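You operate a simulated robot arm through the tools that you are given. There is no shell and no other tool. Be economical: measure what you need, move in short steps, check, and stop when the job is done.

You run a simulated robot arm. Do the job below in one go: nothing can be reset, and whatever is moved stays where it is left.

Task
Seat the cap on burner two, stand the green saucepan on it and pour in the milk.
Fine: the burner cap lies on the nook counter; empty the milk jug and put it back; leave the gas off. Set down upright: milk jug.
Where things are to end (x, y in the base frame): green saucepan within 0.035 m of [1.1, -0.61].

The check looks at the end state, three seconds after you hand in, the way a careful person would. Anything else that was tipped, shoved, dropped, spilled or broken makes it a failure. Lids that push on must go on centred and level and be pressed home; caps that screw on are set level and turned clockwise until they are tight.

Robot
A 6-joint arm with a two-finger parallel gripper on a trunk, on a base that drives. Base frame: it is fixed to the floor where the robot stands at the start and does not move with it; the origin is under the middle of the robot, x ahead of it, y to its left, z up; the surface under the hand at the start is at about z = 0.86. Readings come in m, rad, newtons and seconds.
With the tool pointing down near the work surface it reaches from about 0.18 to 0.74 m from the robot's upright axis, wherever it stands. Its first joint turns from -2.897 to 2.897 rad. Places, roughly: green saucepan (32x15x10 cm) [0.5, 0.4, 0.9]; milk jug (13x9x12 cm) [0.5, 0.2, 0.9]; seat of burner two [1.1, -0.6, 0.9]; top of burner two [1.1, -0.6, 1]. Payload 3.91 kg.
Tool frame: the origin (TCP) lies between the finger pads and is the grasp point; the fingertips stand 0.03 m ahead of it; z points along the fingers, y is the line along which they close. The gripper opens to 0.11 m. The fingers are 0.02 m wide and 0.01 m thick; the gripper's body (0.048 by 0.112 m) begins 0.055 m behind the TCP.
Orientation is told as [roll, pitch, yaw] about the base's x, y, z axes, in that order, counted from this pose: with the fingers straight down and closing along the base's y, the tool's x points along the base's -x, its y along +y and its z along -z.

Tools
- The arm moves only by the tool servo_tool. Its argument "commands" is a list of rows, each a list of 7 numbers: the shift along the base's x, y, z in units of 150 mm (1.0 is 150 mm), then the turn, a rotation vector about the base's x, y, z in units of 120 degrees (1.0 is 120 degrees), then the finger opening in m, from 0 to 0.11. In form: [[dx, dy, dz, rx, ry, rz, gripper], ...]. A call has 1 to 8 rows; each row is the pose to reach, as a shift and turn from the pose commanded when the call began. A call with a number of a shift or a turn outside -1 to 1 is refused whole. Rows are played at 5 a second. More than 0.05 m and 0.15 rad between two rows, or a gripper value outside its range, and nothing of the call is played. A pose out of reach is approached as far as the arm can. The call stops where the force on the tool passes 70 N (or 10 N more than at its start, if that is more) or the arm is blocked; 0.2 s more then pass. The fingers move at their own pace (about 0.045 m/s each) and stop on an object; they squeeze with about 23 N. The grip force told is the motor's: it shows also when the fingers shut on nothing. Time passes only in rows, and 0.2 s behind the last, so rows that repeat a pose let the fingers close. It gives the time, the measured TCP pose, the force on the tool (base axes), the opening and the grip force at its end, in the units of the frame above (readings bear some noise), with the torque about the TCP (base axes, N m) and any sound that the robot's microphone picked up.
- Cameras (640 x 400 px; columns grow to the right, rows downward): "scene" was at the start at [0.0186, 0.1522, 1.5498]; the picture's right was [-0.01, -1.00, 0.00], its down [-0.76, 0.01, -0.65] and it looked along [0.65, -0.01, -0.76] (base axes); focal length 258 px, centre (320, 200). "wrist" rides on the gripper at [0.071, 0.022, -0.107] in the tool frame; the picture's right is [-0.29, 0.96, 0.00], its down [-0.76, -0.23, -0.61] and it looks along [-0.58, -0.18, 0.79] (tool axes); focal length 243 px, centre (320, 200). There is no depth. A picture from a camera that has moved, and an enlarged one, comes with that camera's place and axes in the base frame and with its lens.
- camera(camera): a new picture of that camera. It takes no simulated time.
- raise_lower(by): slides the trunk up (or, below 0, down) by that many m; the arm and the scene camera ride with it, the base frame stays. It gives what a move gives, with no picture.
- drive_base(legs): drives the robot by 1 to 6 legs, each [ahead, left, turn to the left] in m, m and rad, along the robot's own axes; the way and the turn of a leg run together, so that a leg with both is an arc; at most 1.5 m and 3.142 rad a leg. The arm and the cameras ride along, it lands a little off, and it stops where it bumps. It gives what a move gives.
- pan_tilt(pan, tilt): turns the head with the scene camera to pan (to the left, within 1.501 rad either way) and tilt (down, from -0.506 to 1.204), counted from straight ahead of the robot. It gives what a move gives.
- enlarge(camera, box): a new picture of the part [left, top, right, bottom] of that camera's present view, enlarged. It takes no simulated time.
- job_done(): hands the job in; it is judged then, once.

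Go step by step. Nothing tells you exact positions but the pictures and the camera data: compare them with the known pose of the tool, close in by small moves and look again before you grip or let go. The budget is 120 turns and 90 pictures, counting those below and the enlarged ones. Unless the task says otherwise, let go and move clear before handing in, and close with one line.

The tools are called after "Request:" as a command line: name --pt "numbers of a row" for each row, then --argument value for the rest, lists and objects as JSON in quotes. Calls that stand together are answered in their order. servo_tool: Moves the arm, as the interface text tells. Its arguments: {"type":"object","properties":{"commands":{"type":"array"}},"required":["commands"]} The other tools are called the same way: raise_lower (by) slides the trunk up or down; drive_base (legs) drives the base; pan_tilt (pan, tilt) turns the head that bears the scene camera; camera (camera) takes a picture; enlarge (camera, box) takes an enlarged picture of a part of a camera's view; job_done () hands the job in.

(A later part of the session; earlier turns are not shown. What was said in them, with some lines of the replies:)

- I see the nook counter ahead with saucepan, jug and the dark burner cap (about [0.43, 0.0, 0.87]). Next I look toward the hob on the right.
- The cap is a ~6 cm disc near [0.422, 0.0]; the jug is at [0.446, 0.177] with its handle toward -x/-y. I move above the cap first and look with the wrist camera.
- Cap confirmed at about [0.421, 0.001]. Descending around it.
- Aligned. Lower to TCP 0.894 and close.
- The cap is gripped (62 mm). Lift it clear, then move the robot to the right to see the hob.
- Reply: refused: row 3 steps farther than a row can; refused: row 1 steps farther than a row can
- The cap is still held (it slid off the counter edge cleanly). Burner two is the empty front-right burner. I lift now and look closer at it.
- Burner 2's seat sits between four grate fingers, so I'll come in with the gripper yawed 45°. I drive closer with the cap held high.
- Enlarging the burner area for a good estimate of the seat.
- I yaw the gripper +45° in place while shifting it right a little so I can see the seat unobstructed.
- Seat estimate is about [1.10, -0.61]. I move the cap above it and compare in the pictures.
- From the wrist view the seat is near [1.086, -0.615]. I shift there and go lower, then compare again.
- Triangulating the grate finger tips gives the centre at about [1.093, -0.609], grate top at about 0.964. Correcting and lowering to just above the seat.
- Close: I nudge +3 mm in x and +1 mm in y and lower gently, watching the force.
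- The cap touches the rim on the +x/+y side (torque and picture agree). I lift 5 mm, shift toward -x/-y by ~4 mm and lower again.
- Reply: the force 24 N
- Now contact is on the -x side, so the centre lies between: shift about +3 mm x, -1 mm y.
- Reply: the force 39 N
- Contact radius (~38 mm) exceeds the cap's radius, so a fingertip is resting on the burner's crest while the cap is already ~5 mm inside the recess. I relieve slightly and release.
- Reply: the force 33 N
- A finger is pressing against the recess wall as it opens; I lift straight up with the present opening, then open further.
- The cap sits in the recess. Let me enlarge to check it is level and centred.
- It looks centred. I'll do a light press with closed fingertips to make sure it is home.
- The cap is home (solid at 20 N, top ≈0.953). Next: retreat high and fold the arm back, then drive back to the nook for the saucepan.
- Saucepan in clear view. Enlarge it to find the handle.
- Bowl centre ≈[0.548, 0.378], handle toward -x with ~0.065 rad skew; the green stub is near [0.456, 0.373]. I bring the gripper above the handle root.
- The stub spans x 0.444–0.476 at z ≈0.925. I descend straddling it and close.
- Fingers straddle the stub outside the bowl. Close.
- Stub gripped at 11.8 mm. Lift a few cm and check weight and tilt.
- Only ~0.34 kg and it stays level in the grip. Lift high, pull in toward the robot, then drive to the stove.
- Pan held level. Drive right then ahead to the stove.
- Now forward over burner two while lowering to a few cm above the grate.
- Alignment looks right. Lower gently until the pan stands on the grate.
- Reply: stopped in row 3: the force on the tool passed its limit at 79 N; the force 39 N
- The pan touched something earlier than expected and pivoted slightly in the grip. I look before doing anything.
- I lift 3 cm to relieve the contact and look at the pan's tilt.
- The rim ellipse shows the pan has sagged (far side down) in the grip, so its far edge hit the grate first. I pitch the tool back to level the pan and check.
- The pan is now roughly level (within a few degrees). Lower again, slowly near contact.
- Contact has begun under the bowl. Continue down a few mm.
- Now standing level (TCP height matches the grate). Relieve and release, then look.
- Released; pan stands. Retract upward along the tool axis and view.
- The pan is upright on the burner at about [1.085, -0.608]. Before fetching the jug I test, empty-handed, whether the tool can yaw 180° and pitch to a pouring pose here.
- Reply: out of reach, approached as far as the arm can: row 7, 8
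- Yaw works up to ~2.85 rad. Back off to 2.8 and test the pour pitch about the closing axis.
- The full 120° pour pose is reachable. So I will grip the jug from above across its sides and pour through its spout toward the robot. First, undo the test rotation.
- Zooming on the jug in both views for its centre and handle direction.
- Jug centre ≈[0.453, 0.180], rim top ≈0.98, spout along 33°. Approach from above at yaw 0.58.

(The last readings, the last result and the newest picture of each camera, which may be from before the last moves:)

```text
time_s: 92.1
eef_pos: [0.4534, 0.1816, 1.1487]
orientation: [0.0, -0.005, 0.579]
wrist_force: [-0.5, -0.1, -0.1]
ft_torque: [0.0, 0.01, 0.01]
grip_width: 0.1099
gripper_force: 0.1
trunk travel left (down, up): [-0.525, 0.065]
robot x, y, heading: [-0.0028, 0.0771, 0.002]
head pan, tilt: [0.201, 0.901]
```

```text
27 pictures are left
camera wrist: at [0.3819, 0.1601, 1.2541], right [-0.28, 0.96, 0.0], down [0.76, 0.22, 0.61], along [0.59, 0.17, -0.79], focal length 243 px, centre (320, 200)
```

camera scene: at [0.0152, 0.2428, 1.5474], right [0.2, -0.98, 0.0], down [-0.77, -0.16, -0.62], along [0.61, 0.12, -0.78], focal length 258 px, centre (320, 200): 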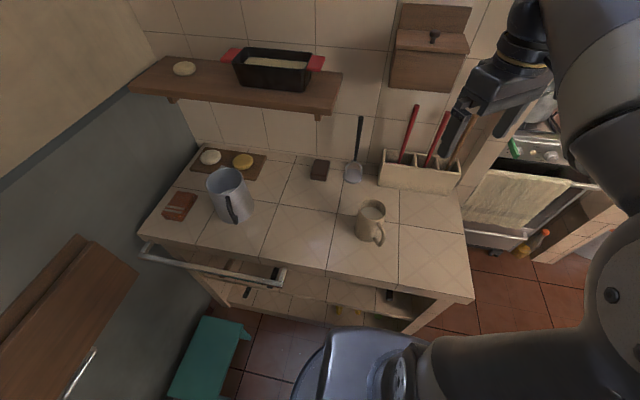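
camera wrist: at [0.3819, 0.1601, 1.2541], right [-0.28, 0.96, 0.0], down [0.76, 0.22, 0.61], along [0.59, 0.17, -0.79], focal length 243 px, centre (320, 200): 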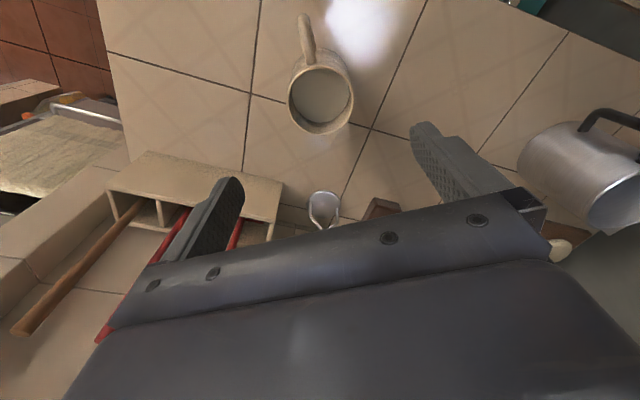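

Well centred. Descend with the fingers straddling the jug.

Request:
servo_tool --pt "-0.01 -0.005 -0.25 0 0 0 0.11" --pt "-0.01 -0.005 -0.5 0 0 0 0.11" --pt "-0.01 -0.005 -0.75 0 0 0 0.11" --pt "-0.01 -0.005 -0.95 0 0 0 0.11" --pt "-0.01 -0.005 -0.95 0 0 0 0.11"

Request:
enlarge --camera "scene" --box '[320, 170, 430, 255]'

Request:
camera --camera "wrist"

```text
time_s: 93.3
eef_pos: [0.4508, 0.1807, 1.0058]
orientation: [0.001, -0.005, 0.579]
wrist_force: [0.1, 1.0, -0.3]
ft_torque: [0.01, -0.01, -0.02]
grip_width: 0.1098
gripper_force: 0.0
trunk travel left (down, up): [-0.525, 0.065]
robot x, y, heading: [0.0043, 0.0746, 0.005]
head pan, tilt: [0.201, 0.901]
```

```text
4.71 times, centred on (375, 212) of scene
camera zoom: at [0.0153, 0.2429, 1.5473], right [0.2, -0.98, 0.0], down [-0.77, -0.16, -0.62], along [0.61, 0.12, -0.78], focal length 1212 px, centre (61, 141)
```

zoom: 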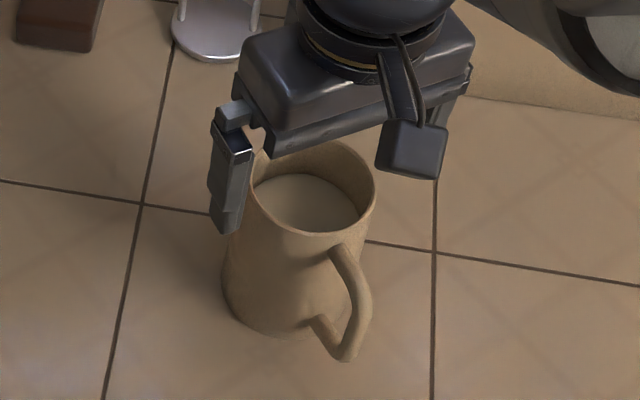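

```text
25 pictures are left
camera wrist: at [0.38, 0.1591, 1.1123], right [-0.28, 0.96, 0.0], down [0.76, 0.22, 0.61], along [0.59, 0.17, -0.79], focal length 243 px, centre (320, 200)
```

wrist: 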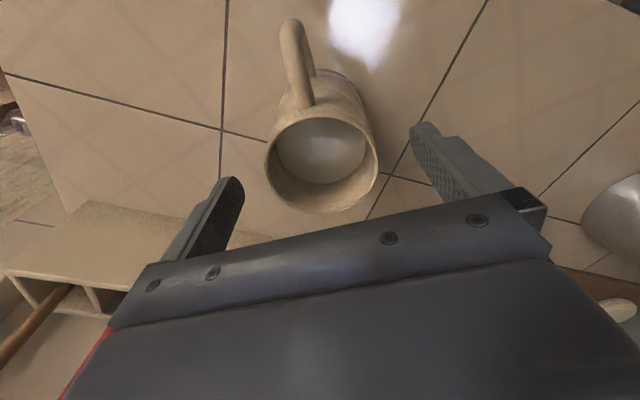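

Request:
servo_tool --pt "-0.01 -0.005 -0.2 0 0 0 0.11" --pt "-0.01 -0.005 -0.42 0 0 0 0.11" --pt "-0.01 -0.005 -0.42 0 0 0 0.11" --pt "-0.01 -0.005 -0.42 0 0 0 0.06" --pt "-0.01 -0.005 -0.42 0 0 0 0.05" --pt "-0.01 -0.005 -0.42 0 0 0 0.05" --pt "-0.01 -0.005 -0.42 0 0 0 0.05" --pt "-0.01 -0.005 -0.42 0 0 0 0.05"

Request:
enlarge --camera "scene" --box '[320, 170, 430, 255]'

```text
time_s: 95.1
eef_pos: [0.4496, 0.1782, 0.9434]
orientation: [0.0, -0.005, 0.579]
wrist_force: [0.2, -0.6, -1.0]
ft_torque: [-0.04, -0.13, -0.1]
grip_width: 0.0775
gripper_force: 22.9
trunk travel left (down, up): [-0.525, 0.065]
robot x, y, heading: [-0.0007, 0.0769, -0.004]
head pan, tilt: [0.201, 0.901]
```

```text
4.71 times, centred on (375, 212) of scene
camera zoom: at [0.0152, 0.2427, 1.5473], right [0.2, -0.98, 0.0], down [-0.77, -0.16, -0.62], along [0.61, 0.12, -0.78], focal length 1212 px, centre (61, 141)
```

zoom: 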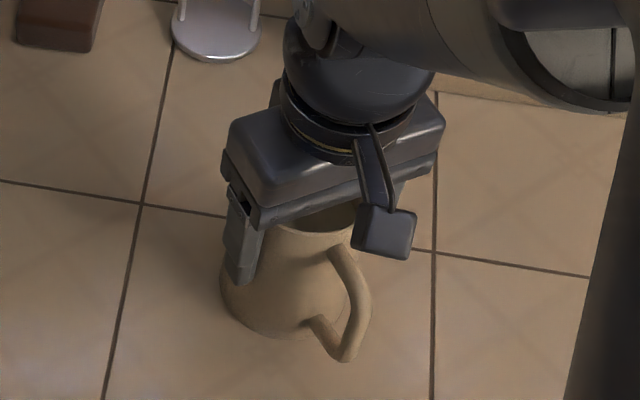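

Gripped at 77.5 mm. Lift slowly and check weight.

Request:
servo_tool --pt "0 0 0.08 0 0 0 0.04" --pt "0 0 0.2 0 0 0 0.04" --pt "0 0 0.4 0 0 0 0.04" --pt "0 0 0.6 0 0 0 0.04" --pt "0 0 0.8 0 0 0 0.04" --pt "0 0 1 0 0 0 0.04" --pt "0 0 1 0 0 0 0.04"

Request:
camera --camera "scene"

```text
time_s: 96.7
eef_pos: [0.4485, 0.1796, 1.0926]
orientation: [0.001, -0.006, 0.581]
wrist_force: [0.0, 0.2, -5.0]
ft_torque: [0.0, 0.04, 0.01]
grip_width: 0.0774
gripper_force: 23.2
trunk travel left (down, up): [-0.525, 0.065]
robot x, y, heading: [0.0016, 0.0756, -0.001]
head pan, tilt: [0.201, 0.901]
```

```text
23 pictures are left
camera scene: at [0.0153, 0.2428, 1.5473], right [0.2, -0.98, 0.0], down [-0.77, -0.16, -0.62], along [0.61, 0.12, -0.78], focal length 258 px, centre (320, 200)
```

scene: 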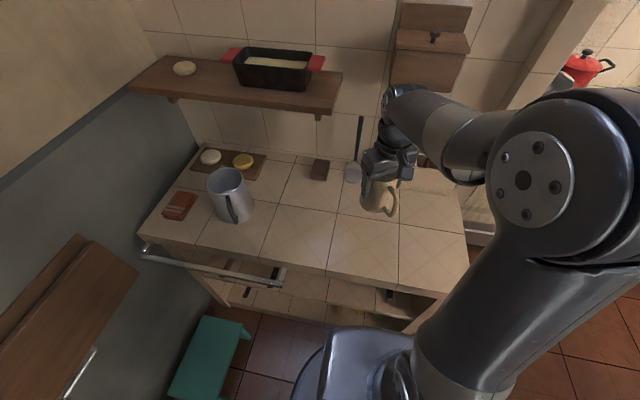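

Jug weighs ~0.5 kg and hangs upright. Raise, pull in, and drive smoothly to the stove.

Request:
servo_tool --pt "0 0 0.2 0 0 0 0.04" --pt "0 0 0.4 0 0 0 0.04" --pt "0 0 0.6 0 0 0 0.04" --pt "0 0 0.8 0 0 0 0.04" --pt "0 0 1 0 0 0 0.04"

Request:
servo_tool --pt "-0.07 -0.15 0.07 0 0 0 0.04" --pt "-0.14 -0.3 0.14 0 0 0 0.04" --pt "-0.21 -0.45 0.21 0 0 0 0.04" --pt "-0.28 -0.6 0.28 0 0 0 0.04" --pt "-0.33 -0.75 0.34 0 0 0 0.04" --pt "-0.33 -0.75 0.34 0 0 0 0.04"

Request:
drive_base --legs '[[0, -0.68, 0], [0.48, 0, 0]]'

Request:
pan_tilt --pan 0.0 --tilt 0.7

Request:
camera --camera "scene"

```text
time_s: 97.9
eef_pos: [0.4502, 0.179, 1.2431]
orientation: [-0.001, -0.004, 0.58]
wrist_force: [-0.1, 1.0, -4.9]
ft_torque: [-0.01, 0.0, -0.03]
grip_width: 0.0774
gripper_force: 22.9
trunk travel left (down, up): [-0.525, 0.065]
robot x, y, heading: [0.0036, 0.0726, 0.002]
head pan, tilt: [0.201, 0.901]
```

```text
time_s: 99.3
eef_pos: [0.401, 0.0664, 1.2944]
orientation: [-0.001, -0.004, 0.582]
wrist_force: [-0.3, 0.0, -4.4]
ft_torque: [0.0, 0.04, 0.01]
grip_width: 0.0771
gripper_force: 23.7
trunk travel left (down, up): [-0.525, 0.065]
robot x, y, heading: [0.0033, 0.076, -0.001]
head pan, tilt: [0.201, 0.901]
```

```text
time_s: 105.5
eef_pos: [0.8887, -0.6065, 1.2932]
orientation: [0.001, -0.005, 0.584]
wrist_force: [1.3, 0.1, -5.4]
ft_torque: [-0.01, 0.0, 0.0]
grip_width: 0.0774
gripper_force: 23.3
trunk travel left (down, up): [-0.525, 0.065]
robot x, y, heading: [0.4903, -0.6028, 0.003]
head pan, tilt: [0.201, 0.901]
```

```text
time_s: 106.2
eef_pos: [0.888, -0.6065, 1.2927]
orientation: [0.0, -0.003, 0.585]
wrist_force: [0.1, 0.5, -5.7]
ft_torque: [-0.01, 0.0, 0.0]
grip_width: 0.0772
gripper_force: 22.9
trunk travel left (down, up): [-0.525, 0.065]
robot x, y, heading: [0.4896, -0.6026, -0.0]
head pan, tilt: [0.0, 0.7]
```

```text
22 pictures are left
camera scene: at [0.5138, -0.4478, 1.5634], right [0.01, -1.0, 0.0], down [-0.64, 0.0, -0.76], along [0.76, 0.0, -0.64], focal length 258 px, centre (320, 200)
```

scene: 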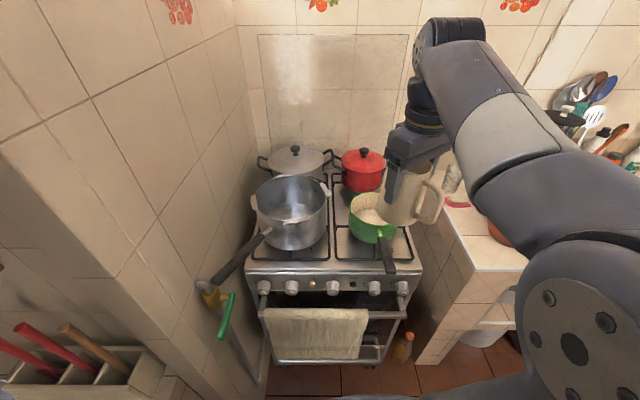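

Jug is upright at the stove. Yaw it so the spout faces the robot (relative yaw ~2.8), before moving over the pan.

Request:
servo_tool --pt "0 0 0 0 0 0.05 0.04" --pt "0 0 0 0 0 0.11 0.04" --pt "0 0 0 0 0 0.17 0.04" --pt "0 0 0 0 0 0.23 0.04" --pt "0 0 0 0 0 0.29 0.04" --pt "0 0 0 0 0 0.35 0.04" --pt "0 0 0 0 0 0.41 0.04" --pt "0 0 0 0 0 0.47 0.04"

Request:
servo_tool --pt "0 0 0 0 0 0.06 0.04" --pt "0 0 0 0 0 0.12 0.04" --pt "0 0 0 0 0 0.18 0.04" --pt "0 0 0 0 0 0.24 0.04" --pt "0 0 0 0 0 0.3 0.04" --pt "0 0 0 0 0 0.36 0.04" --pt "0 0 0 0 0 0.42 0.04" --pt "0 0 0 0 0 0.47 0.04"

Request:
servo_tool --pt "0 0 0 0 0 0.05 0.04" --pt "0 0 0 0 0 0.1 0.04" --pt "0 0 0 0 0 0.118 0.04" --pt "0 0 0 0 0 0.118 0.04"

```text
time_s: 108.0
eef_pos: [0.8904, -0.6066, 1.2934]
orientation: [0.001, -0.006, 1.572]
wrist_force: [-1.6, -0.5, -5.1]
ft_torque: [-0.03, -0.04, 0.0]
grip_width: 0.0771
gripper_force: 22.9
trunk travel left (down, up): [-0.525, 0.065]
robot x, y, heading: [0.4895, -0.6041, 0.004]
head pan, tilt: [0.0, 0.7]
```

```text
time_s: 109.8
eef_pos: [0.8879, -0.6073, 1.2945]
orientation: [0.0, -0.006, 2.555]
wrist_force: [0.3, 0.0, -5.2]
ft_torque: [0.0, -0.02, 0.0]
grip_width: 0.0771
gripper_force: 22.4
trunk travel left (down, up): [-0.525, 0.065]
robot x, y, heading: [0.4933, -0.6004, 0.006]
head pan, tilt: [0.0, 0.7]
```

```text
time_s: 110.8
eef_pos: [0.8882, -0.6067, 1.294]
orientation: [-0.001, -0.006, 2.801]
wrist_force: [-0.5, 0.0, -4.6]
ft_torque: [0.0, -0.03, -0.02]
grip_width: 0.0772
gripper_force: 23.3
trunk travel left (down, up): [-0.525, 0.065]
robot x, y, heading: [0.4862, -0.5993, 0.004]
head pan, tilt: [0.0, 0.7]
```

Move over the pan, starting with only a slight tilt.

Request:
servo_tool --pt "0.25 -0.03 0 0 0 0 0.04" --pt "0.5 -0.06 -0.05 0 0 0 0.04" --pt "0.75 -0.09 -0.1 0 0 0 0.04" --pt "1 -0.12 -0.2 0 0 0 0.04" --pt "1 -0.12 -0.2 0 0 0 0.04"

Request:
servo_tool --pt "0.2 -0.03 -0.05 -0.012 -0.033 0 0.04" --pt "0.4 -0.06 -0.1 -0.024 -0.066 0 0.04" --pt "0.6 -0.08 -0.15 -0.036 -0.1 0 0.04" --pt "0.8 -0.1 -0.2 -0.048 -0.133 0 0.04" --pt "0.9 -0.11 -0.25 -0.06 -0.167 0 0.04" --pt "0.9 -0.11 -0.25 -0.06 -0.167 0 0.04"

Request:
camera --camera "scene"

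```text
time_s: 112.0
eef_pos: [1.0382, -0.625, 1.2626]
orientation: [0.0, -0.003, 2.8]
wrist_force: [0.5, -0.6, -5.8]
ft_torque: [-0.02, 0.0, 0.02]
grip_width: 0.077
gripper_force: 23.0
trunk travel left (down, up): [-0.525, 0.065]
robot x, y, heading: [0.4869, -0.6029, 0.01]
head pan, tilt: [0.0, 0.7]
```

```text
time_s: 113.5
eef_pos: [1.1731, -0.64, 1.2266]
orientation: [0.0, 0.367, 2.801]
wrist_force: [0.0, -0.9, -4.6]
ft_torque: [0.04, 0.05, -0.05]
grip_width: 0.0769
gripper_force: 23.0
trunk travel left (down, up): [-0.525, 0.065]
robot x, y, heading: [0.4891, -0.5973, 0.006]
head pan, tilt: [0.0, 0.7]
```

```text
21 pictures are left
camera scene: at [0.514, -0.4479, 1.5634], right [0.01, -1.0, 0.0], down [-0.64, 0.0, -0.76], along [0.76, 0.0, -0.64], focal length 258 px, centre (320, 200)
```

scene: 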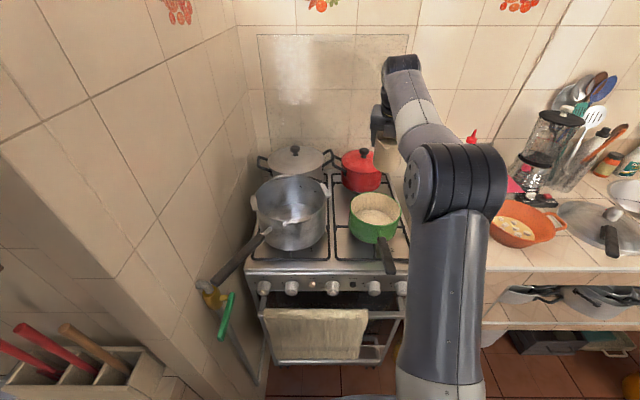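

Request:
enlarge --camera "scene" --box '[330, 120, 426, 240]'

```text
3.33 times, centred on (378, 180) of scene
camera zoom: at [0.514, -0.4479, 1.5634], right [0.01, -1.0, 0.0], down [-0.64, 0.0, -0.76], along [0.76, 0.0, -0.64], focal length 858 px, centre (127, 267)
```

zoom: 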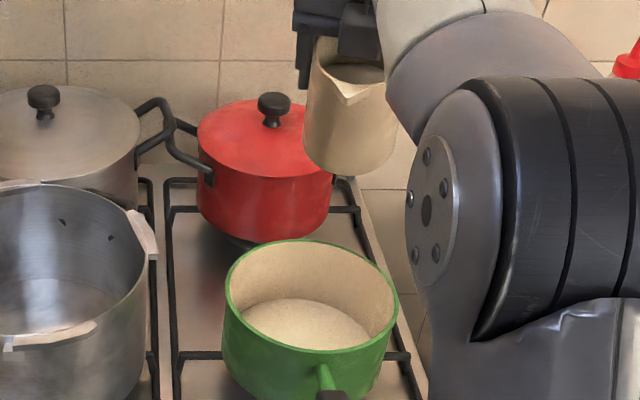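

The spout lines up over the pan. Begin pouring slowly, in small tilt steps.

Request:
servo_tool --pt "0 0 0 -0.0134 -0.0377 0 0.04" --pt "0.02 0 0 -0.0268 -0.0754 0 0.04" --pt "0.02 0 -0.02 -0.0335 -0.0942 0 0.04" --pt "0.02 0 -0.04 -0.0402 -0.113 0 0.04" --pt "0.02 0 -0.06 -0.0469 -0.132 0 0.04" --pt "0.02 0 -0.08 -0.0536 -0.151 0 0.04" --pt "0.02 0 -0.08 -0.0536 -0.151 0 0.04" --pt "0.02 0 -0.08 -0.0536 -0.151 0 0.04"

Request:
enlarge --camera "scene" --box '[330, 120, 426, 240]'

```text
time_s: 115.2
eef_pos: [1.1768, -0.6413, 1.2133]
orientation: [0.002, 0.701, 2.799]
wrist_force: [0.7, 0.0, -4.9]
ft_torque: [0.01, 0.11, 0.0]
grip_width: 0.0768
gripper_force: 23.1
trunk travel left (down, up): [-0.525, 0.065]
robot x, y, heading: [0.4878, -0.6033, 0.007]
head pan, tilt: [0.0, 0.7]
```

```text
3.33 times, centred on (378, 180) of scene
camera zoom: at [0.5141, -0.4479, 1.5634], right [0.01, -1.0, 0.0], down [-0.64, 0.0, -0.76], along [0.76, 0.0, -0.64], focal length 858 px, centre (127, 267)
```

zoom: 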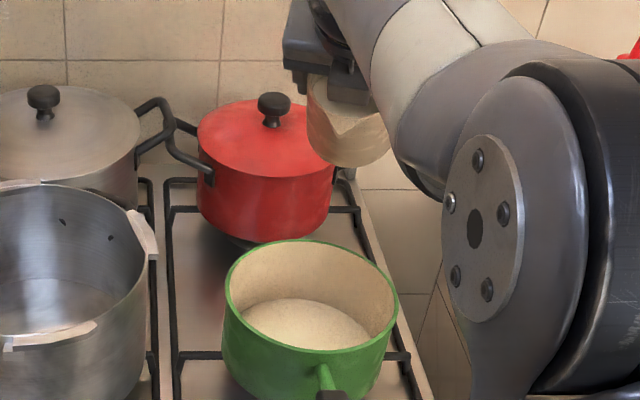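

No flow yet at 40°. Continue slowly.

Request:
servo_tool --pt "0 0 0 -0.0067 -0.0188 0 0.04" --pt "0 0 0 -0.0134 -0.0377 0 0.04" --pt "0 0 0 -0.0201 -0.0565 0 0.04" --pt "0 0 0 -0.0268 -0.0754 0 0.04" --pt "0 0 0 -0.0335 -0.0942 0 0.04" --pt "0 0 0 -0.0402 -0.113 0 0.04" --pt "0 0 0 -0.0402 -0.113 0 0.04" --pt "0 0 0 -0.0402 -0.113 0 0.04"

Request:
enlarge --camera "scene" --box '[330, 120, 426, 240]'

```text
time_s: 117.0
eef_pos: [1.1769, -0.641, 1.2146]
orientation: [0.001, 0.953, 2.801]
wrist_force: [0.0, 0.3, -4.1]
ft_torque: [0.05, 0.11, -0.03]
grip_width: 0.0767
gripper_force: 23.0
trunk travel left (down, up): [-0.525, 0.065]
robot x, y, heading: [0.4849, -0.6005, 0.003]
head pan, tilt: [0.0, 0.7]
```

```text
3.33 times, centred on (378, 180) of scene
camera zoom: at [0.5141, -0.4479, 1.5634], right [0.01, -1.0, 0.0], down [-0.64, 0.0, -0.76], along [0.76, 0.0, -0.64], focal length 858 px, centre (127, 267)
```

zoom: 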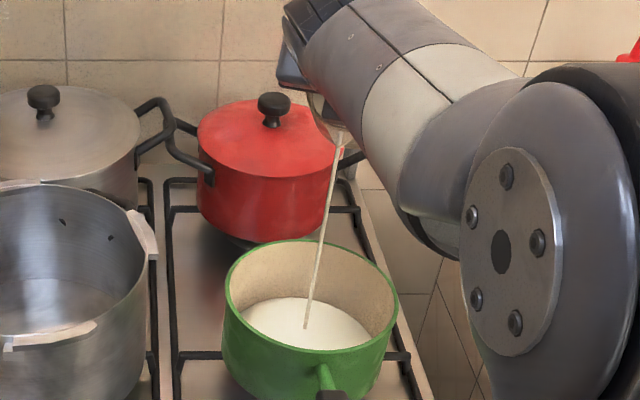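

The stream lands in the middle of the pan. Continue tilting slowly.

Request:
servo_tool --pt "0 0 0 0 0 0 0.04" --pt "0 0 0 -0.0067 -0.0188 0 0.04" --pt "0 0 0 -0.0067 -0.0188 0 0.04" --pt "0 0 0 -0.0134 -0.0377 0 0.04" --pt "0 0 0 -0.0201 -0.0565 0 0.04" --pt "0 0 0 -0.0268 -0.0754 0 0.04" --pt "0 0 0 -0.0335 -0.0942 0 0.04" --pt "0 0 0 -0.0335 -0.0942 0 0.04"

Request:
servo_tool --pt "0 0 0 0 0 0 0.04" --pt "0 0 0 -0.0067 -0.0188 0 0.04" --pt "0 0 0 -0.0134 -0.0377 0 0.04" --pt "-0.02 0 0 -0.0201 -0.0565 0 0.04" --pt "-0.02 0 0 -0.0268 -0.0754 0 0.04" --pt "-0.03 0 0 -0.0335 -0.0942 0 0.04" --pt "-0.04 0 0 -0.0402 -0.113 0 0.04" --pt "-0.05 0 0 -0.0402 -0.113 0 0.04"

Request:
enlarge --camera "scene" --box '[330, 120, 426, 240]'

```text
time_s: 118.8
eef_pos: [1.1764, -0.6411, 1.2141]
orientation: [0.0, 1.163, 2.8]
wrist_force: [0.1, 0.2, -3.5]
ft_torque: [0.04, 0.13, 0.01]
grip_width: 0.0768
gripper_force: 23.2
trunk travel left (down, up): [-0.525, 0.065]
robot x, y, heading: [0.4845, -0.6049, 0.008]
head pan, tilt: [0.0, 0.7]
```

```text
time_s: 120.7
eef_pos: [1.1684, -0.6407, 1.2138]
orientation: [0.001, 1.414, 2.801]
wrist_force: [0.5, 0.3, -2.6]
ft_torque: [0.05, 0.14, 0.01]
grip_width: 0.0767
gripper_force: 22.5
trunk travel left (down, up): [-0.525, 0.065]
robot x, y, heading: [0.4895, -0.5982, 0.006]
head pan, tilt: [0.0, 0.7]
```

```text
3.33 times, centred on (378, 180) of scene
camera zoom: at [0.5139, -0.4479, 1.5635], right [0.01, -1.0, 0.0], down [-0.64, 0.0, -0.76], along [0.76, 0.0, -0.64], focal length 858 px, centre (127, 267)
```

zoom: 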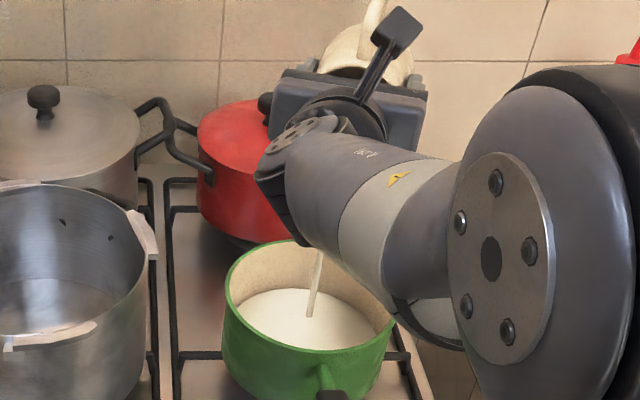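

Steady stream. Continue to ~100°, raising the hand to keep the wrist clear of the pan and handle.

Request:
servo_tool --pt "0 0 0.03 0 0 0 0.04" --pt "0 0 0.06 -0.0067 -0.0188 0 0.04" --pt "-0.01 0 0.09 -0.0134 -0.0377 0 0.04" --pt "-0.02 0 0.12 -0.0201 -0.0565 0 0.04" --pt "-0.03 0.01 0.15 -0.0268 -0.0754 0 0.04" --pt "-0.04 0.015 0.18 -0.0335 -0.0942 0 0.04" --pt "-0.05 0.02 0.21 -0.0402 -0.113 0 0.04" --pt "-0.05 0.02 0.21 -0.0402 -0.113 0 0.04"

Request:
servo_tool --pt "0 0 0.03 0 0 0 0.04" --pt "-0.01 0 0.06 -0.0067 -0.0188 0 0.04" --pt "-0.03 0.01 0.09 -0.0134 -0.0377 0 0.04" --pt "-0.05 0.02 0.12 -0.0201 -0.0565 0 0.04" --pt "-0.06 0.02 0.15 -0.0268 -0.0754 0 0.04" --pt "-0.08 0.03 0.18 -0.0335 -0.0942 0 0.04" --pt "-0.1 0.035 0.21 -0.0402 -0.113 0 0.04" --pt "-0.1 0.035 0.21 -0.0402 -0.113 0 0.04"

Request:
enlarge --camera "scene" --box '[330, 120, 426, 240]'

```text
time_s: 122.5
eef_pos: [1.1607, -0.6373, 1.2455]
orientation: [-3.141, 1.478, -0.343]
wrist_force: [-0.3, 1.2, -2.4]
ft_torque: [0.01, 0.1, -0.02]
grip_width: 0.0769
gripper_force: 23.1
trunk travel left (down, up): [-0.525, 0.065]
robot x, y, heading: [0.4877, -0.6017, 0.002]
head pan, tilt: [0.0, 0.7]
```

```text
time_s: 124.2
eef_pos: [1.1454, -0.6317, 1.2775]
orientation: [-3.143, 1.225, -0.341]
wrist_force: [0.9, -0.1, -3.1]
ft_torque: [0.04, 0.06, 0.01]
grip_width: 0.0767
gripper_force: 22.4
trunk travel left (down, up): [-0.525, 0.065]
robot x, y, heading: [0.4899, -0.6001, 0.003]
head pan, tilt: [0.0, 0.7]
```

```text
3.33 times, centred on (378, 180) of scene
camera zoom: at [0.5138, -0.4479, 1.5635], right [0.01, -1.0, 0.0], down [-0.64, 0.0, -0.76], along [0.76, 0.0, -0.64], focal length 858 px, centre (127, 267)
```

zoom: 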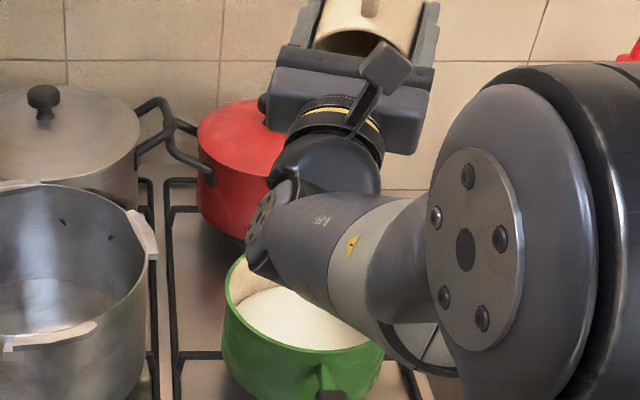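

Looks nearly drained at 110°. Tilt to ~122° and hold for the last drips.

Request:
servo_tool --pt "-0.03 0.01 0.04 -0.0134 -0.0377 0 0.04" --pt "-0.06 0.02 0.08 -0.0268 -0.0754 0 0.04" --pt "-0.08 0.03 0.1 -0.034 -0.0955 0 0.04" --pt "-0.08 0.03 0.1 -0.034 -0.0955 0 0.04" --pt "-0.08 0.03 0.1 -0.034 -0.0955 0 0.04" --pt "-0.08 0.03 0.1 -0.034 -0.0955 0 0.04" --pt "-0.08 0.03 0.1 -0.034 -0.0955 0 0.04" --pt "-0.08 0.03 0.1 -0.034 -0.0955 0 0.04"

Request:
servo_tool --pt "0 0 0 0 0 0 0.04" --pt "0 0 0 0 0 0 0.04" --pt "0 0 0 0 0 0 0.04" --pt "0 0 0 0 0 0 0.04" --pt "0 0 0 0 0 0 0.04" --pt "0 0 0 0 0 0 0.04" --pt "0 0 0 0 0 0 0.04" --pt "0 0 0 0 0 0 0.04"

Request:
enlarge --camera "scene" --box '[330, 100, 426, 220]'

Request:
camera --camera "wrist"

```text
time_s: 126.0
eef_pos: [1.1342, -0.6279, 1.2928]
orientation: [-3.142, 1.013, -0.341]
wrist_force: [-0.3, -0.9, -2.0]
ft_torque: [0.0, 0.09, -0.01]
grip_width: 0.0767
gripper_force: 22.8
trunk travel left (down, up): [-0.525, 0.065]
robot x, y, heading: [0.4825, -0.6014, 0.008]
head pan, tilt: [0.0, 0.7]
```

```text
time_s: 127.8
eef_pos: [1.1335, -0.6283, 1.2927]
orientation: [-3.14, 1.015, -0.341]
wrist_force: [-0.6, 0.4, -2.7]
ft_torque: [-0.02, 0.05, 0.01]
grip_width: 0.0766
gripper_force: 22.6
trunk travel left (down, up): [-0.525, 0.065]
robot x, y, heading: [0.4885, -0.6002, 0.006]
head pan, tilt: [0.0, 0.7]
```

```text
3.33 times, centred on (378, 160) of scene
camera zoom: at [0.5138, -0.4479, 1.5635], right [0.01, -1.0, 0.0], down [-0.64, 0.0, -0.76], along [0.76, 0.0, -0.64], focal length 858 px, centre (127, 333)
```

zoom: 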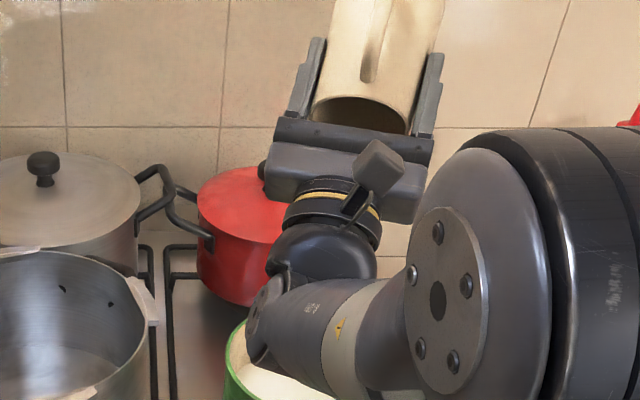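

```text
14 pictures are left
camera wrist: at [1.0061, -0.6052, 1.2957], right [-0.18, -0.95, -0.25], down [-0.03, 0.26, -0.97], along [0.98, -0.16, -0.07], focal length 243 px, centre (320, 200)
```

wrist: 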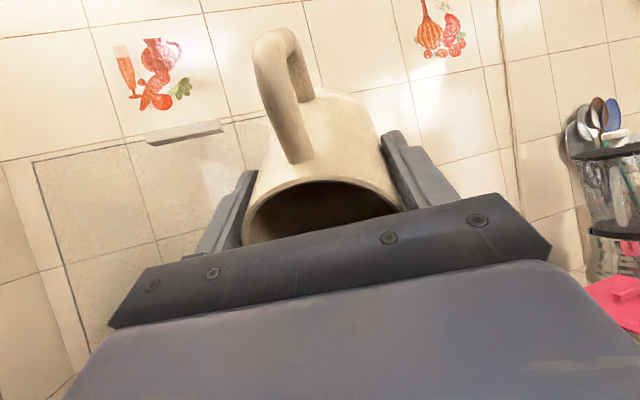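

Jug is empty. Tilt back upright in place, then retract and undo the yaw.

Request:
servo_tool --pt "0 0 0 0.0213 0.0598 0 0.04" --pt "0 0 0 0.0426 0.1196 0 0.04" --pt "0 0 0 0.0639 0.1794 0 0.04" --pt "0 0 0 0.0852 0.2392 0 0.04" --pt "0 0 0 0.1065 0.299 0 0.04" --pt "0 0 0 0.1278 0.3588 0 0.04" --pt "0 0 0 0.1491 0.4186 0 0.04" --pt "0 0 0 0.1704 0.4784 0 0.04"

Request:
servo_tool --pt "-0.05 0 0 0.0213 0.0598 0 0.04" --pt "-0.1 0 0 0.0426 0.1196 0 0.04" --pt "-0.15 0 0 0.0639 0.1794 0 0.04" --pt "-0.2 0 0 0.0852 0.2392 0 0.04" --pt "-0.25 0 0 0.1065 0.299 0 0.04" --pt "-0.3 0 0 0.1278 0.3588 0 0.04" --pt "-0.35 0 0 0.1491 0.4186 0 0.04" --pt "-0.4 0 0 0.1704 0.4784 0 0.04"

Request:
servo_tool --pt "-0.25 0.02 0 0 0 0 0.04" --pt "-0.5 0.05 0 0 0 0 0.04" --pt "-0.75 0.08 0 0 0 0 0.04" --pt "-1 0.1 0 0 0 0 0.04" --pt "-1 0.1 0 0 0 0 0.04"

```text
time_s: 129.7
eef_pos: [1.135, -0.6288, 1.291]
orientation: [0.0, 1.064, 2.8]
wrist_force: [-0.5, 0.9, -3.2]
ft_torque: [0.03, 0.1, -0.02]
grip_width: 0.0766
gripper_force: 22.8
trunk travel left (down, up): [-0.525, 0.065]
robot x, y, heading: [0.4902, -0.6007, 0.003]
head pan, tilt: [0.0, 0.7]
```

```text
time_s: 131.4
eef_pos: [1.0745, -0.6287, 1.2925]
orientation: [0.0, -0.002, 2.8]
wrist_force: [0.3, -0.5, -2.6]
ft_torque: [-0.01, -0.01, -0.01]
grip_width: 0.0765
gripper_force: 22.9
trunk travel left (down, up): [-0.525, 0.065]
robot x, y, heading: [0.4887, -0.6027, 0.004]
head pan, tilt: [0.0, 0.7]
```

```text
time_s: 132.7
eef_pos: [0.9241, -0.6123, 1.2917]
orientation: [0.0, 0.003, 2.8]
wrist_force: [-0.5, -0.2, -1.2]
ft_torque: [0.03, -0.02, -0.02]
grip_width: 0.0766
gripper_force: 22.9
trunk travel left (down, up): [-0.525, 0.065]
robot x, y, heading: [0.4876, -0.6008, 0.006]
head pan, tilt: [0.0, 0.7]
```

Check the pan and surroundings, and undo the yaw (back toward 0.58).

Request:
servo_tool --pt "-0.05 0 0 0 0 -0.066 0.04" --pt "-0.1 0 0 0 0 -0.132 0.04" --pt "-0.15 0 0 0 0 -0.198 0.04" --pt "-0.2 0 0 0 0 -0.264 0.04" --pt "-0.2 0 0 0 0 -0.33 0.04" --pt "-0.2 0 0 0 0 -0.396 0.04" --pt "-0.2 0 0 0 0 -0.462 0.04" --pt "-0.2 0 0 0 0 -0.528 0.04"

Request:
servo_tool --pt "0 0 0 0 0 -0.066 0.04" --pt "0 0 0 0 0 -0.132 0.04" --pt "0 0 0 0 0 -0.198 0.04" --pt "0 0 0 0 0 -0.264 0.04" --pt "0 0 0 0 0 -0.33 0.04" --pt "0 0 0 0 0 -0.396 0.04" --pt "0 0 0 0 0 -0.462 0.04" --pt "0 0 0 0 0 -0.53 0.04"

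Request:
enlarge --camera "scene" --box '[300, 130, 460, 260]'

```text
time_s: 134.4
eef_pos: [0.8939, -0.6134, 1.2924]
orientation: [0.0, 0.001, 1.691]
wrist_force: [-0.1, -0.6, -2.3]
ft_torque: [0.03, -0.04, -0.02]
grip_width: 0.0765
gripper_force: 22.9
trunk travel left (down, up): [-0.525, 0.065]
robot x, y, heading: [0.4856, -0.6027, 0.007]
head pan, tilt: [0.0, 0.7]
```

```text
time_s: 136.2
eef_pos: [0.8935, -0.6136, 1.2923]
orientation: [-0.001, 0.001, 0.58]
wrist_force: [0.0, 0.3, -1.4]
ft_torque: [0.03, 0.04, 0.02]
grip_width: 0.0767
gripper_force: 22.6
trunk travel left (down, up): [-0.525, 0.065]
robot x, y, heading: [0.4865, -0.6055, 0.006]
head pan, tilt: [0.0, 0.7]
```

```text
3.08 times, centred on (380, 195) of scene
camera zoom: at [0.5137, -0.4479, 1.5635], right [0.01, -1.0, 0.0], down [-0.64, 0.0, -0.76], along [0.76, 0.0, -0.64], focal length 792 px, centre (135, 215)
```

zoom: 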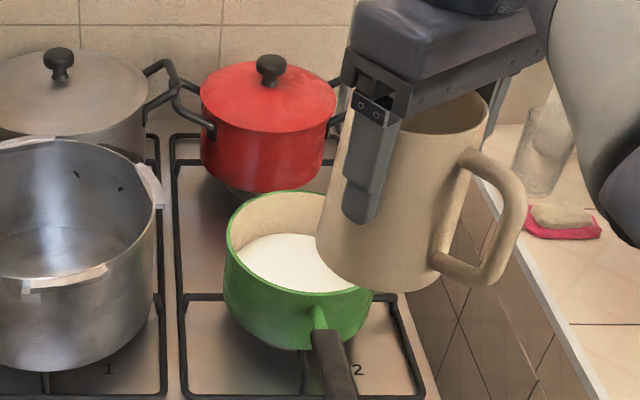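

Milk is in the pan, no spills. Drive back to the nook with the jug.

Request:
drive_base --legs '[[-0.486, 0, -0.004], [0, 0.68, 0]]'

Request:
pan_tilt --pan 0.2 --tilt 0.9

Request:
camera --camera "scene"

```text
time_s: 142.5
eef_pos: [0.4012, 0.0651, 1.2916]
orientation: [0.001, 0.004, 0.584]
wrist_force: [0.4, -0.1, -2.7]
ft_torque: [0.0, -0.01, 0.02]
grip_width: 0.0766
gripper_force: 22.6
trunk travel left (down, up): [-0.525, 0.065]
robot x, y, heading: [-0.0071, 0.077, 0.005]
head pan, tilt: [0.0, 0.7]
```

```text
time_s: 143.2
eef_pos: [0.4027, 0.0653, 1.2918]
orientation: [0.001, 0.003, 0.583]
wrist_force: [0.5, -1.1, -1.6]
ft_torque: [0.01, 0.01, -0.02]
grip_width: 0.0763
gripper_force: 23.1
trunk travel left (down, up): [-0.525, 0.065]
robot x, y, heading: [-0.0054, 0.0767, 0.006]
head pan, tilt: [0.201, 0.901]
```

```text
12 pictures are left
camera scene: at [0.0106, 0.2452, 1.5474], right [0.2, -0.98, 0.0], down [-0.77, -0.16, -0.62], along [0.61, 0.13, -0.78], focal length 258 px, centre (320, 200)
```

scene: 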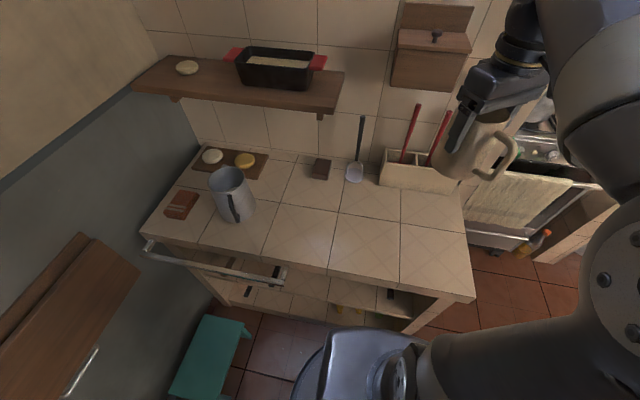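

Back at the nook. Move the jug over its old place and come down.

Request:
servo_tool --pt "0.063 0.15 -0.1 0 0 0 0.04" --pt "0.126 0.3 -0.25 0 0 0 0.04" --pt "0.189 0.45 -0.45 0 0 0 0.04" --pt "0.252 0.6 -0.65 0 0 0 0.04" --pt "0.313 0.75 -0.85 0 0 0 0.04" --pt "0.313 0.75 -1 0 0 0 0.04" --pt "0.313 0.75 -1 0 0 0 0.04"

Request:
servo_tool --pt "0 0 -0.2 0 0 0 0.04" --pt "0 0 -0.4 0 0 0 0.04" --pt "0 0 -0.6 0 0 0 0.04" --pt "0 0 -0.8 0 0 0 0.04" --pt "0 0 -0.95 0 0 0 0.04" --pt "0 0 -0.95 0 0 0 0.04"

Request:
enlarge --camera "scene" --box '[320, 160, 430, 245]'

```text
time_s: 144.8
eef_pos: [0.4482, 0.177, 1.1425]
orientation: [0.0, 0.002, 0.584]
wrist_force: [0.5, -0.1, -1.8]
ft_torque: [-0.01, 0.0, -0.02]
grip_width: 0.0766
gripper_force: 23.2
trunk travel left (down, up): [-0.525, 0.065]
robot x, y, heading: [-0.0024, 0.0764, 0.006]
head pan, tilt: [0.201, 0.901]
```

```text
time_s: 146.2
eef_pos: [0.4492, 0.1765, 1.0017]
orientation: [0.0, 0.001, 0.582]
wrist_force: [0.3, 0.1, -2.1]
ft_torque: [0.0, 0.02, 0.01]
grip_width: 0.0763
gripper_force: 23.2
trunk travel left (down, up): [-0.525, 0.065]
robot x, y, heading: [-0.0049, 0.0763, -0.001]
head pan, tilt: [0.201, 0.901]
```

```text
4.71 times, centred on (375, 202) of scene
camera zoom: at [0.0107, 0.2454, 1.5473], right [0.2, -0.98, 0.0], down [-0.77, -0.16, -0.62], along [0.61, 0.13, -0.78], focal length 1212 px, centre (61, 188)
```

zoom: 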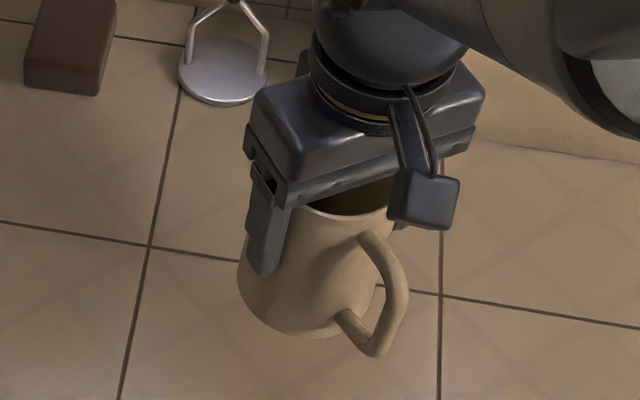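

Lower slowly until it touches.

Request:
servo_tool --pt "0 0 -0.12 0 0 0 0.04" --pt "0 0 -0.2 0 0 0 0.04" --pt "0 0 -0.25 0 0 0 0.04" --pt "0 0 -0.28 0 0 0 0.04" --pt "0 0 -0.31 0 0 0 0.04" --pt "0 0 -0.31 0 0 0 0.04"

```text
time_s: 147.6
eef_pos: [0.4492, 0.1767, 0.9537]
orientation: [0.0, 0.0, 0.582]
wrist_force: [0.8, -0.3, -2.3]
ft_torque: [0.0, 0.04, 0.0]
grip_width: 0.0767
gripper_force: 23.1
trunk travel left (down, up): [-0.525, 0.065]
robot x, y, heading: [-0.0058, 0.0763, 0.004]
head pan, tilt: [0.201, 0.901]
```

Request:
servo_tool --pt "0 0 -0.02 0 0 0 0.04" --pt "0 0 -0.04 0 0 0 0.04" --pt "0 0 -0.055 0 0 0 0.04" --pt "0 0 -0.068 0 0 0 0.04" --pt "0 0 -0.068 0 0 0 0.04"

```text
time_s: 148.8
eef_pos: [0.4478, 0.1758, 0.9437]
orientation: [0.001, -0.003, 0.583]
wrist_force: [-2.6, 0.1, 12.0]
ft_torque: [0.08, -0.4, 0.0]
grip_width: 0.0764
gripper_force: 23.6
trunk travel left (down, up): [-0.525, 0.065]
robot x, y, heading: [-0.0035, 0.0786, 0.006]
head pan, tilt: [0.201, 0.901]
```

It stands on the counter. Release gently.

Request:
servo_tool --pt "0 0 0.008 0 0 0 0.078" --pt "0 0 0.008 0 0 0 0.085" --pt "0 0 0.008 0 0 0 0.1" --pt "0 0 0.008 0 0 0 0.11" --pt "0 0 0.008 0 0 0 0.11"

Request:
enlarge --camera "scene" --box '[320, 160, 430, 245]'

```text
time_s: 150.0
eef_pos: [0.4502, 0.1766, 0.9445]
orientation: [-0.001, 0.002, 0.584]
wrist_force: [-0.4, 1.1, 0.2]
ft_torque: [0.0, -0.03, -0.01]
grip_width: 0.11
gripper_force: 0.0
trunk travel left (down, up): [-0.525, 0.065]
robot x, y, heading: [-0.007, 0.0774, 0.006]
head pan, tilt: [0.201, 0.901]
```

```text
4.71 times, centred on (375, 202) of scene
camera zoom: at [0.0104, 0.2453, 1.5473], right [0.2, -0.98, 0.0], down [-0.77, -0.16, -0.62], along [0.61, 0.13, -0.78], focal length 1212 px, centre (61, 188)
```

zoom: 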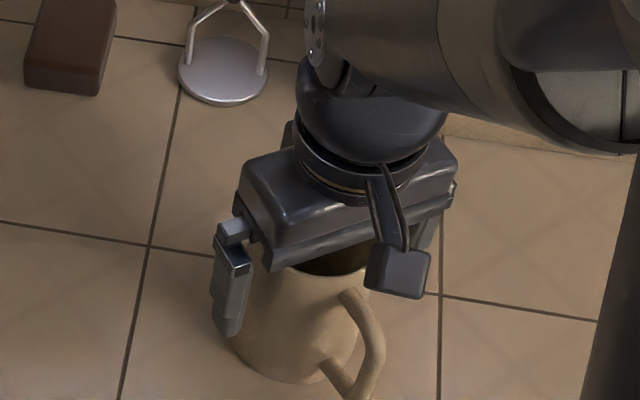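

Released and clear. Raise straight up and check the jug and the stove.

Request:
servo_tool --pt "0 0 0.25 0 0 0 0.11" --pt "0 0 0.5 0 0 0 0.11" --pt "0 0 0.75 0 0 0 0.11" --pt "0 0 1 0 0 0 0.11"

Request:
servo_tool --pt "-0.1 0 0.3 0 0 0 0.11" --pt "-0.2 0 0.6 0 0 0 0.11" --pt "-0.3 -0.2 0.8 0 0 0 0.11" --pt "-0.3 -0.4 0.9 0 0 0 0.11"

Request:
camera --camera "scene"

Request:
enlarge --camera "scene" --box '[320, 170, 430, 255]'

```text
time_s: 151.0
eef_pos: [0.4493, 0.1761, 1.0946]
orientation: [0.0, 0.002, 0.583]
wrist_force: [0.8, 0.1, 0.1]
ft_torque: [0.03, -0.01, 0.02]
grip_width: 0.1101
gripper_force: 0.1
trunk travel left (down, up): [-0.525, 0.065]
robot x, y, heading: [-0.0038, 0.0786, 0.002]
head pan, tilt: [0.201, 0.901]
```

```text
time_s: 152.0
eef_pos: [0.4035, 0.1168, 1.2287]
orientation: [0.003, 0.001, 0.583]
wrist_force: [-0.2, 0.4, -0.1]
ft_torque: [0.01, -0.05, 0.03]
grip_width: 0.11
gripper_force: 0.0
trunk travel left (down, up): [-0.525, 0.065]
robot x, y, heading: [-0.0049, 0.0774, 0.002]
head pan, tilt: [0.201, 0.901]
```

```text
9 pictures are left
camera scene: at [0.0101, 0.2451, 1.5473], right [0.2, -0.98, 0.0], down [-0.77, -0.16, -0.62], along [0.61, 0.13, -0.78], focal length 258 px, centre (320, 200)
```

scene: 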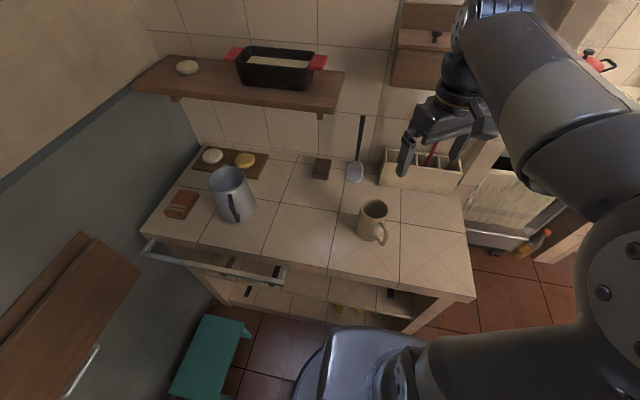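

```text
4.71 times, centred on (375, 212) of scene
camera zoom: at [0.0101, 0.2451, 1.5473], right [0.2, -0.98, 0.0], down [-0.77, -0.16, -0.62], along [0.61, 0.13, -0.78], focal length 1212 px, centre (61, 141)
```

zoom: 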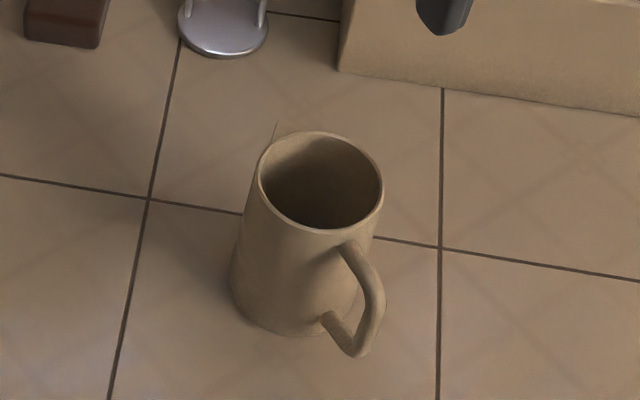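

The cap is on burner two, the green saucepan with the milk stands on it, and the empty jug is upright in its old spot. The arm is clear and I never touched the gas knobs. I'm handing in now.

Request:
job_done

```text
The job is handed in.
```

The burner cap is seated on burner two, the green saucepan stands on it at about [1.085, -0.61] with the milk poured in, the empty milk jug is upright back in its place, and the gas was left off.
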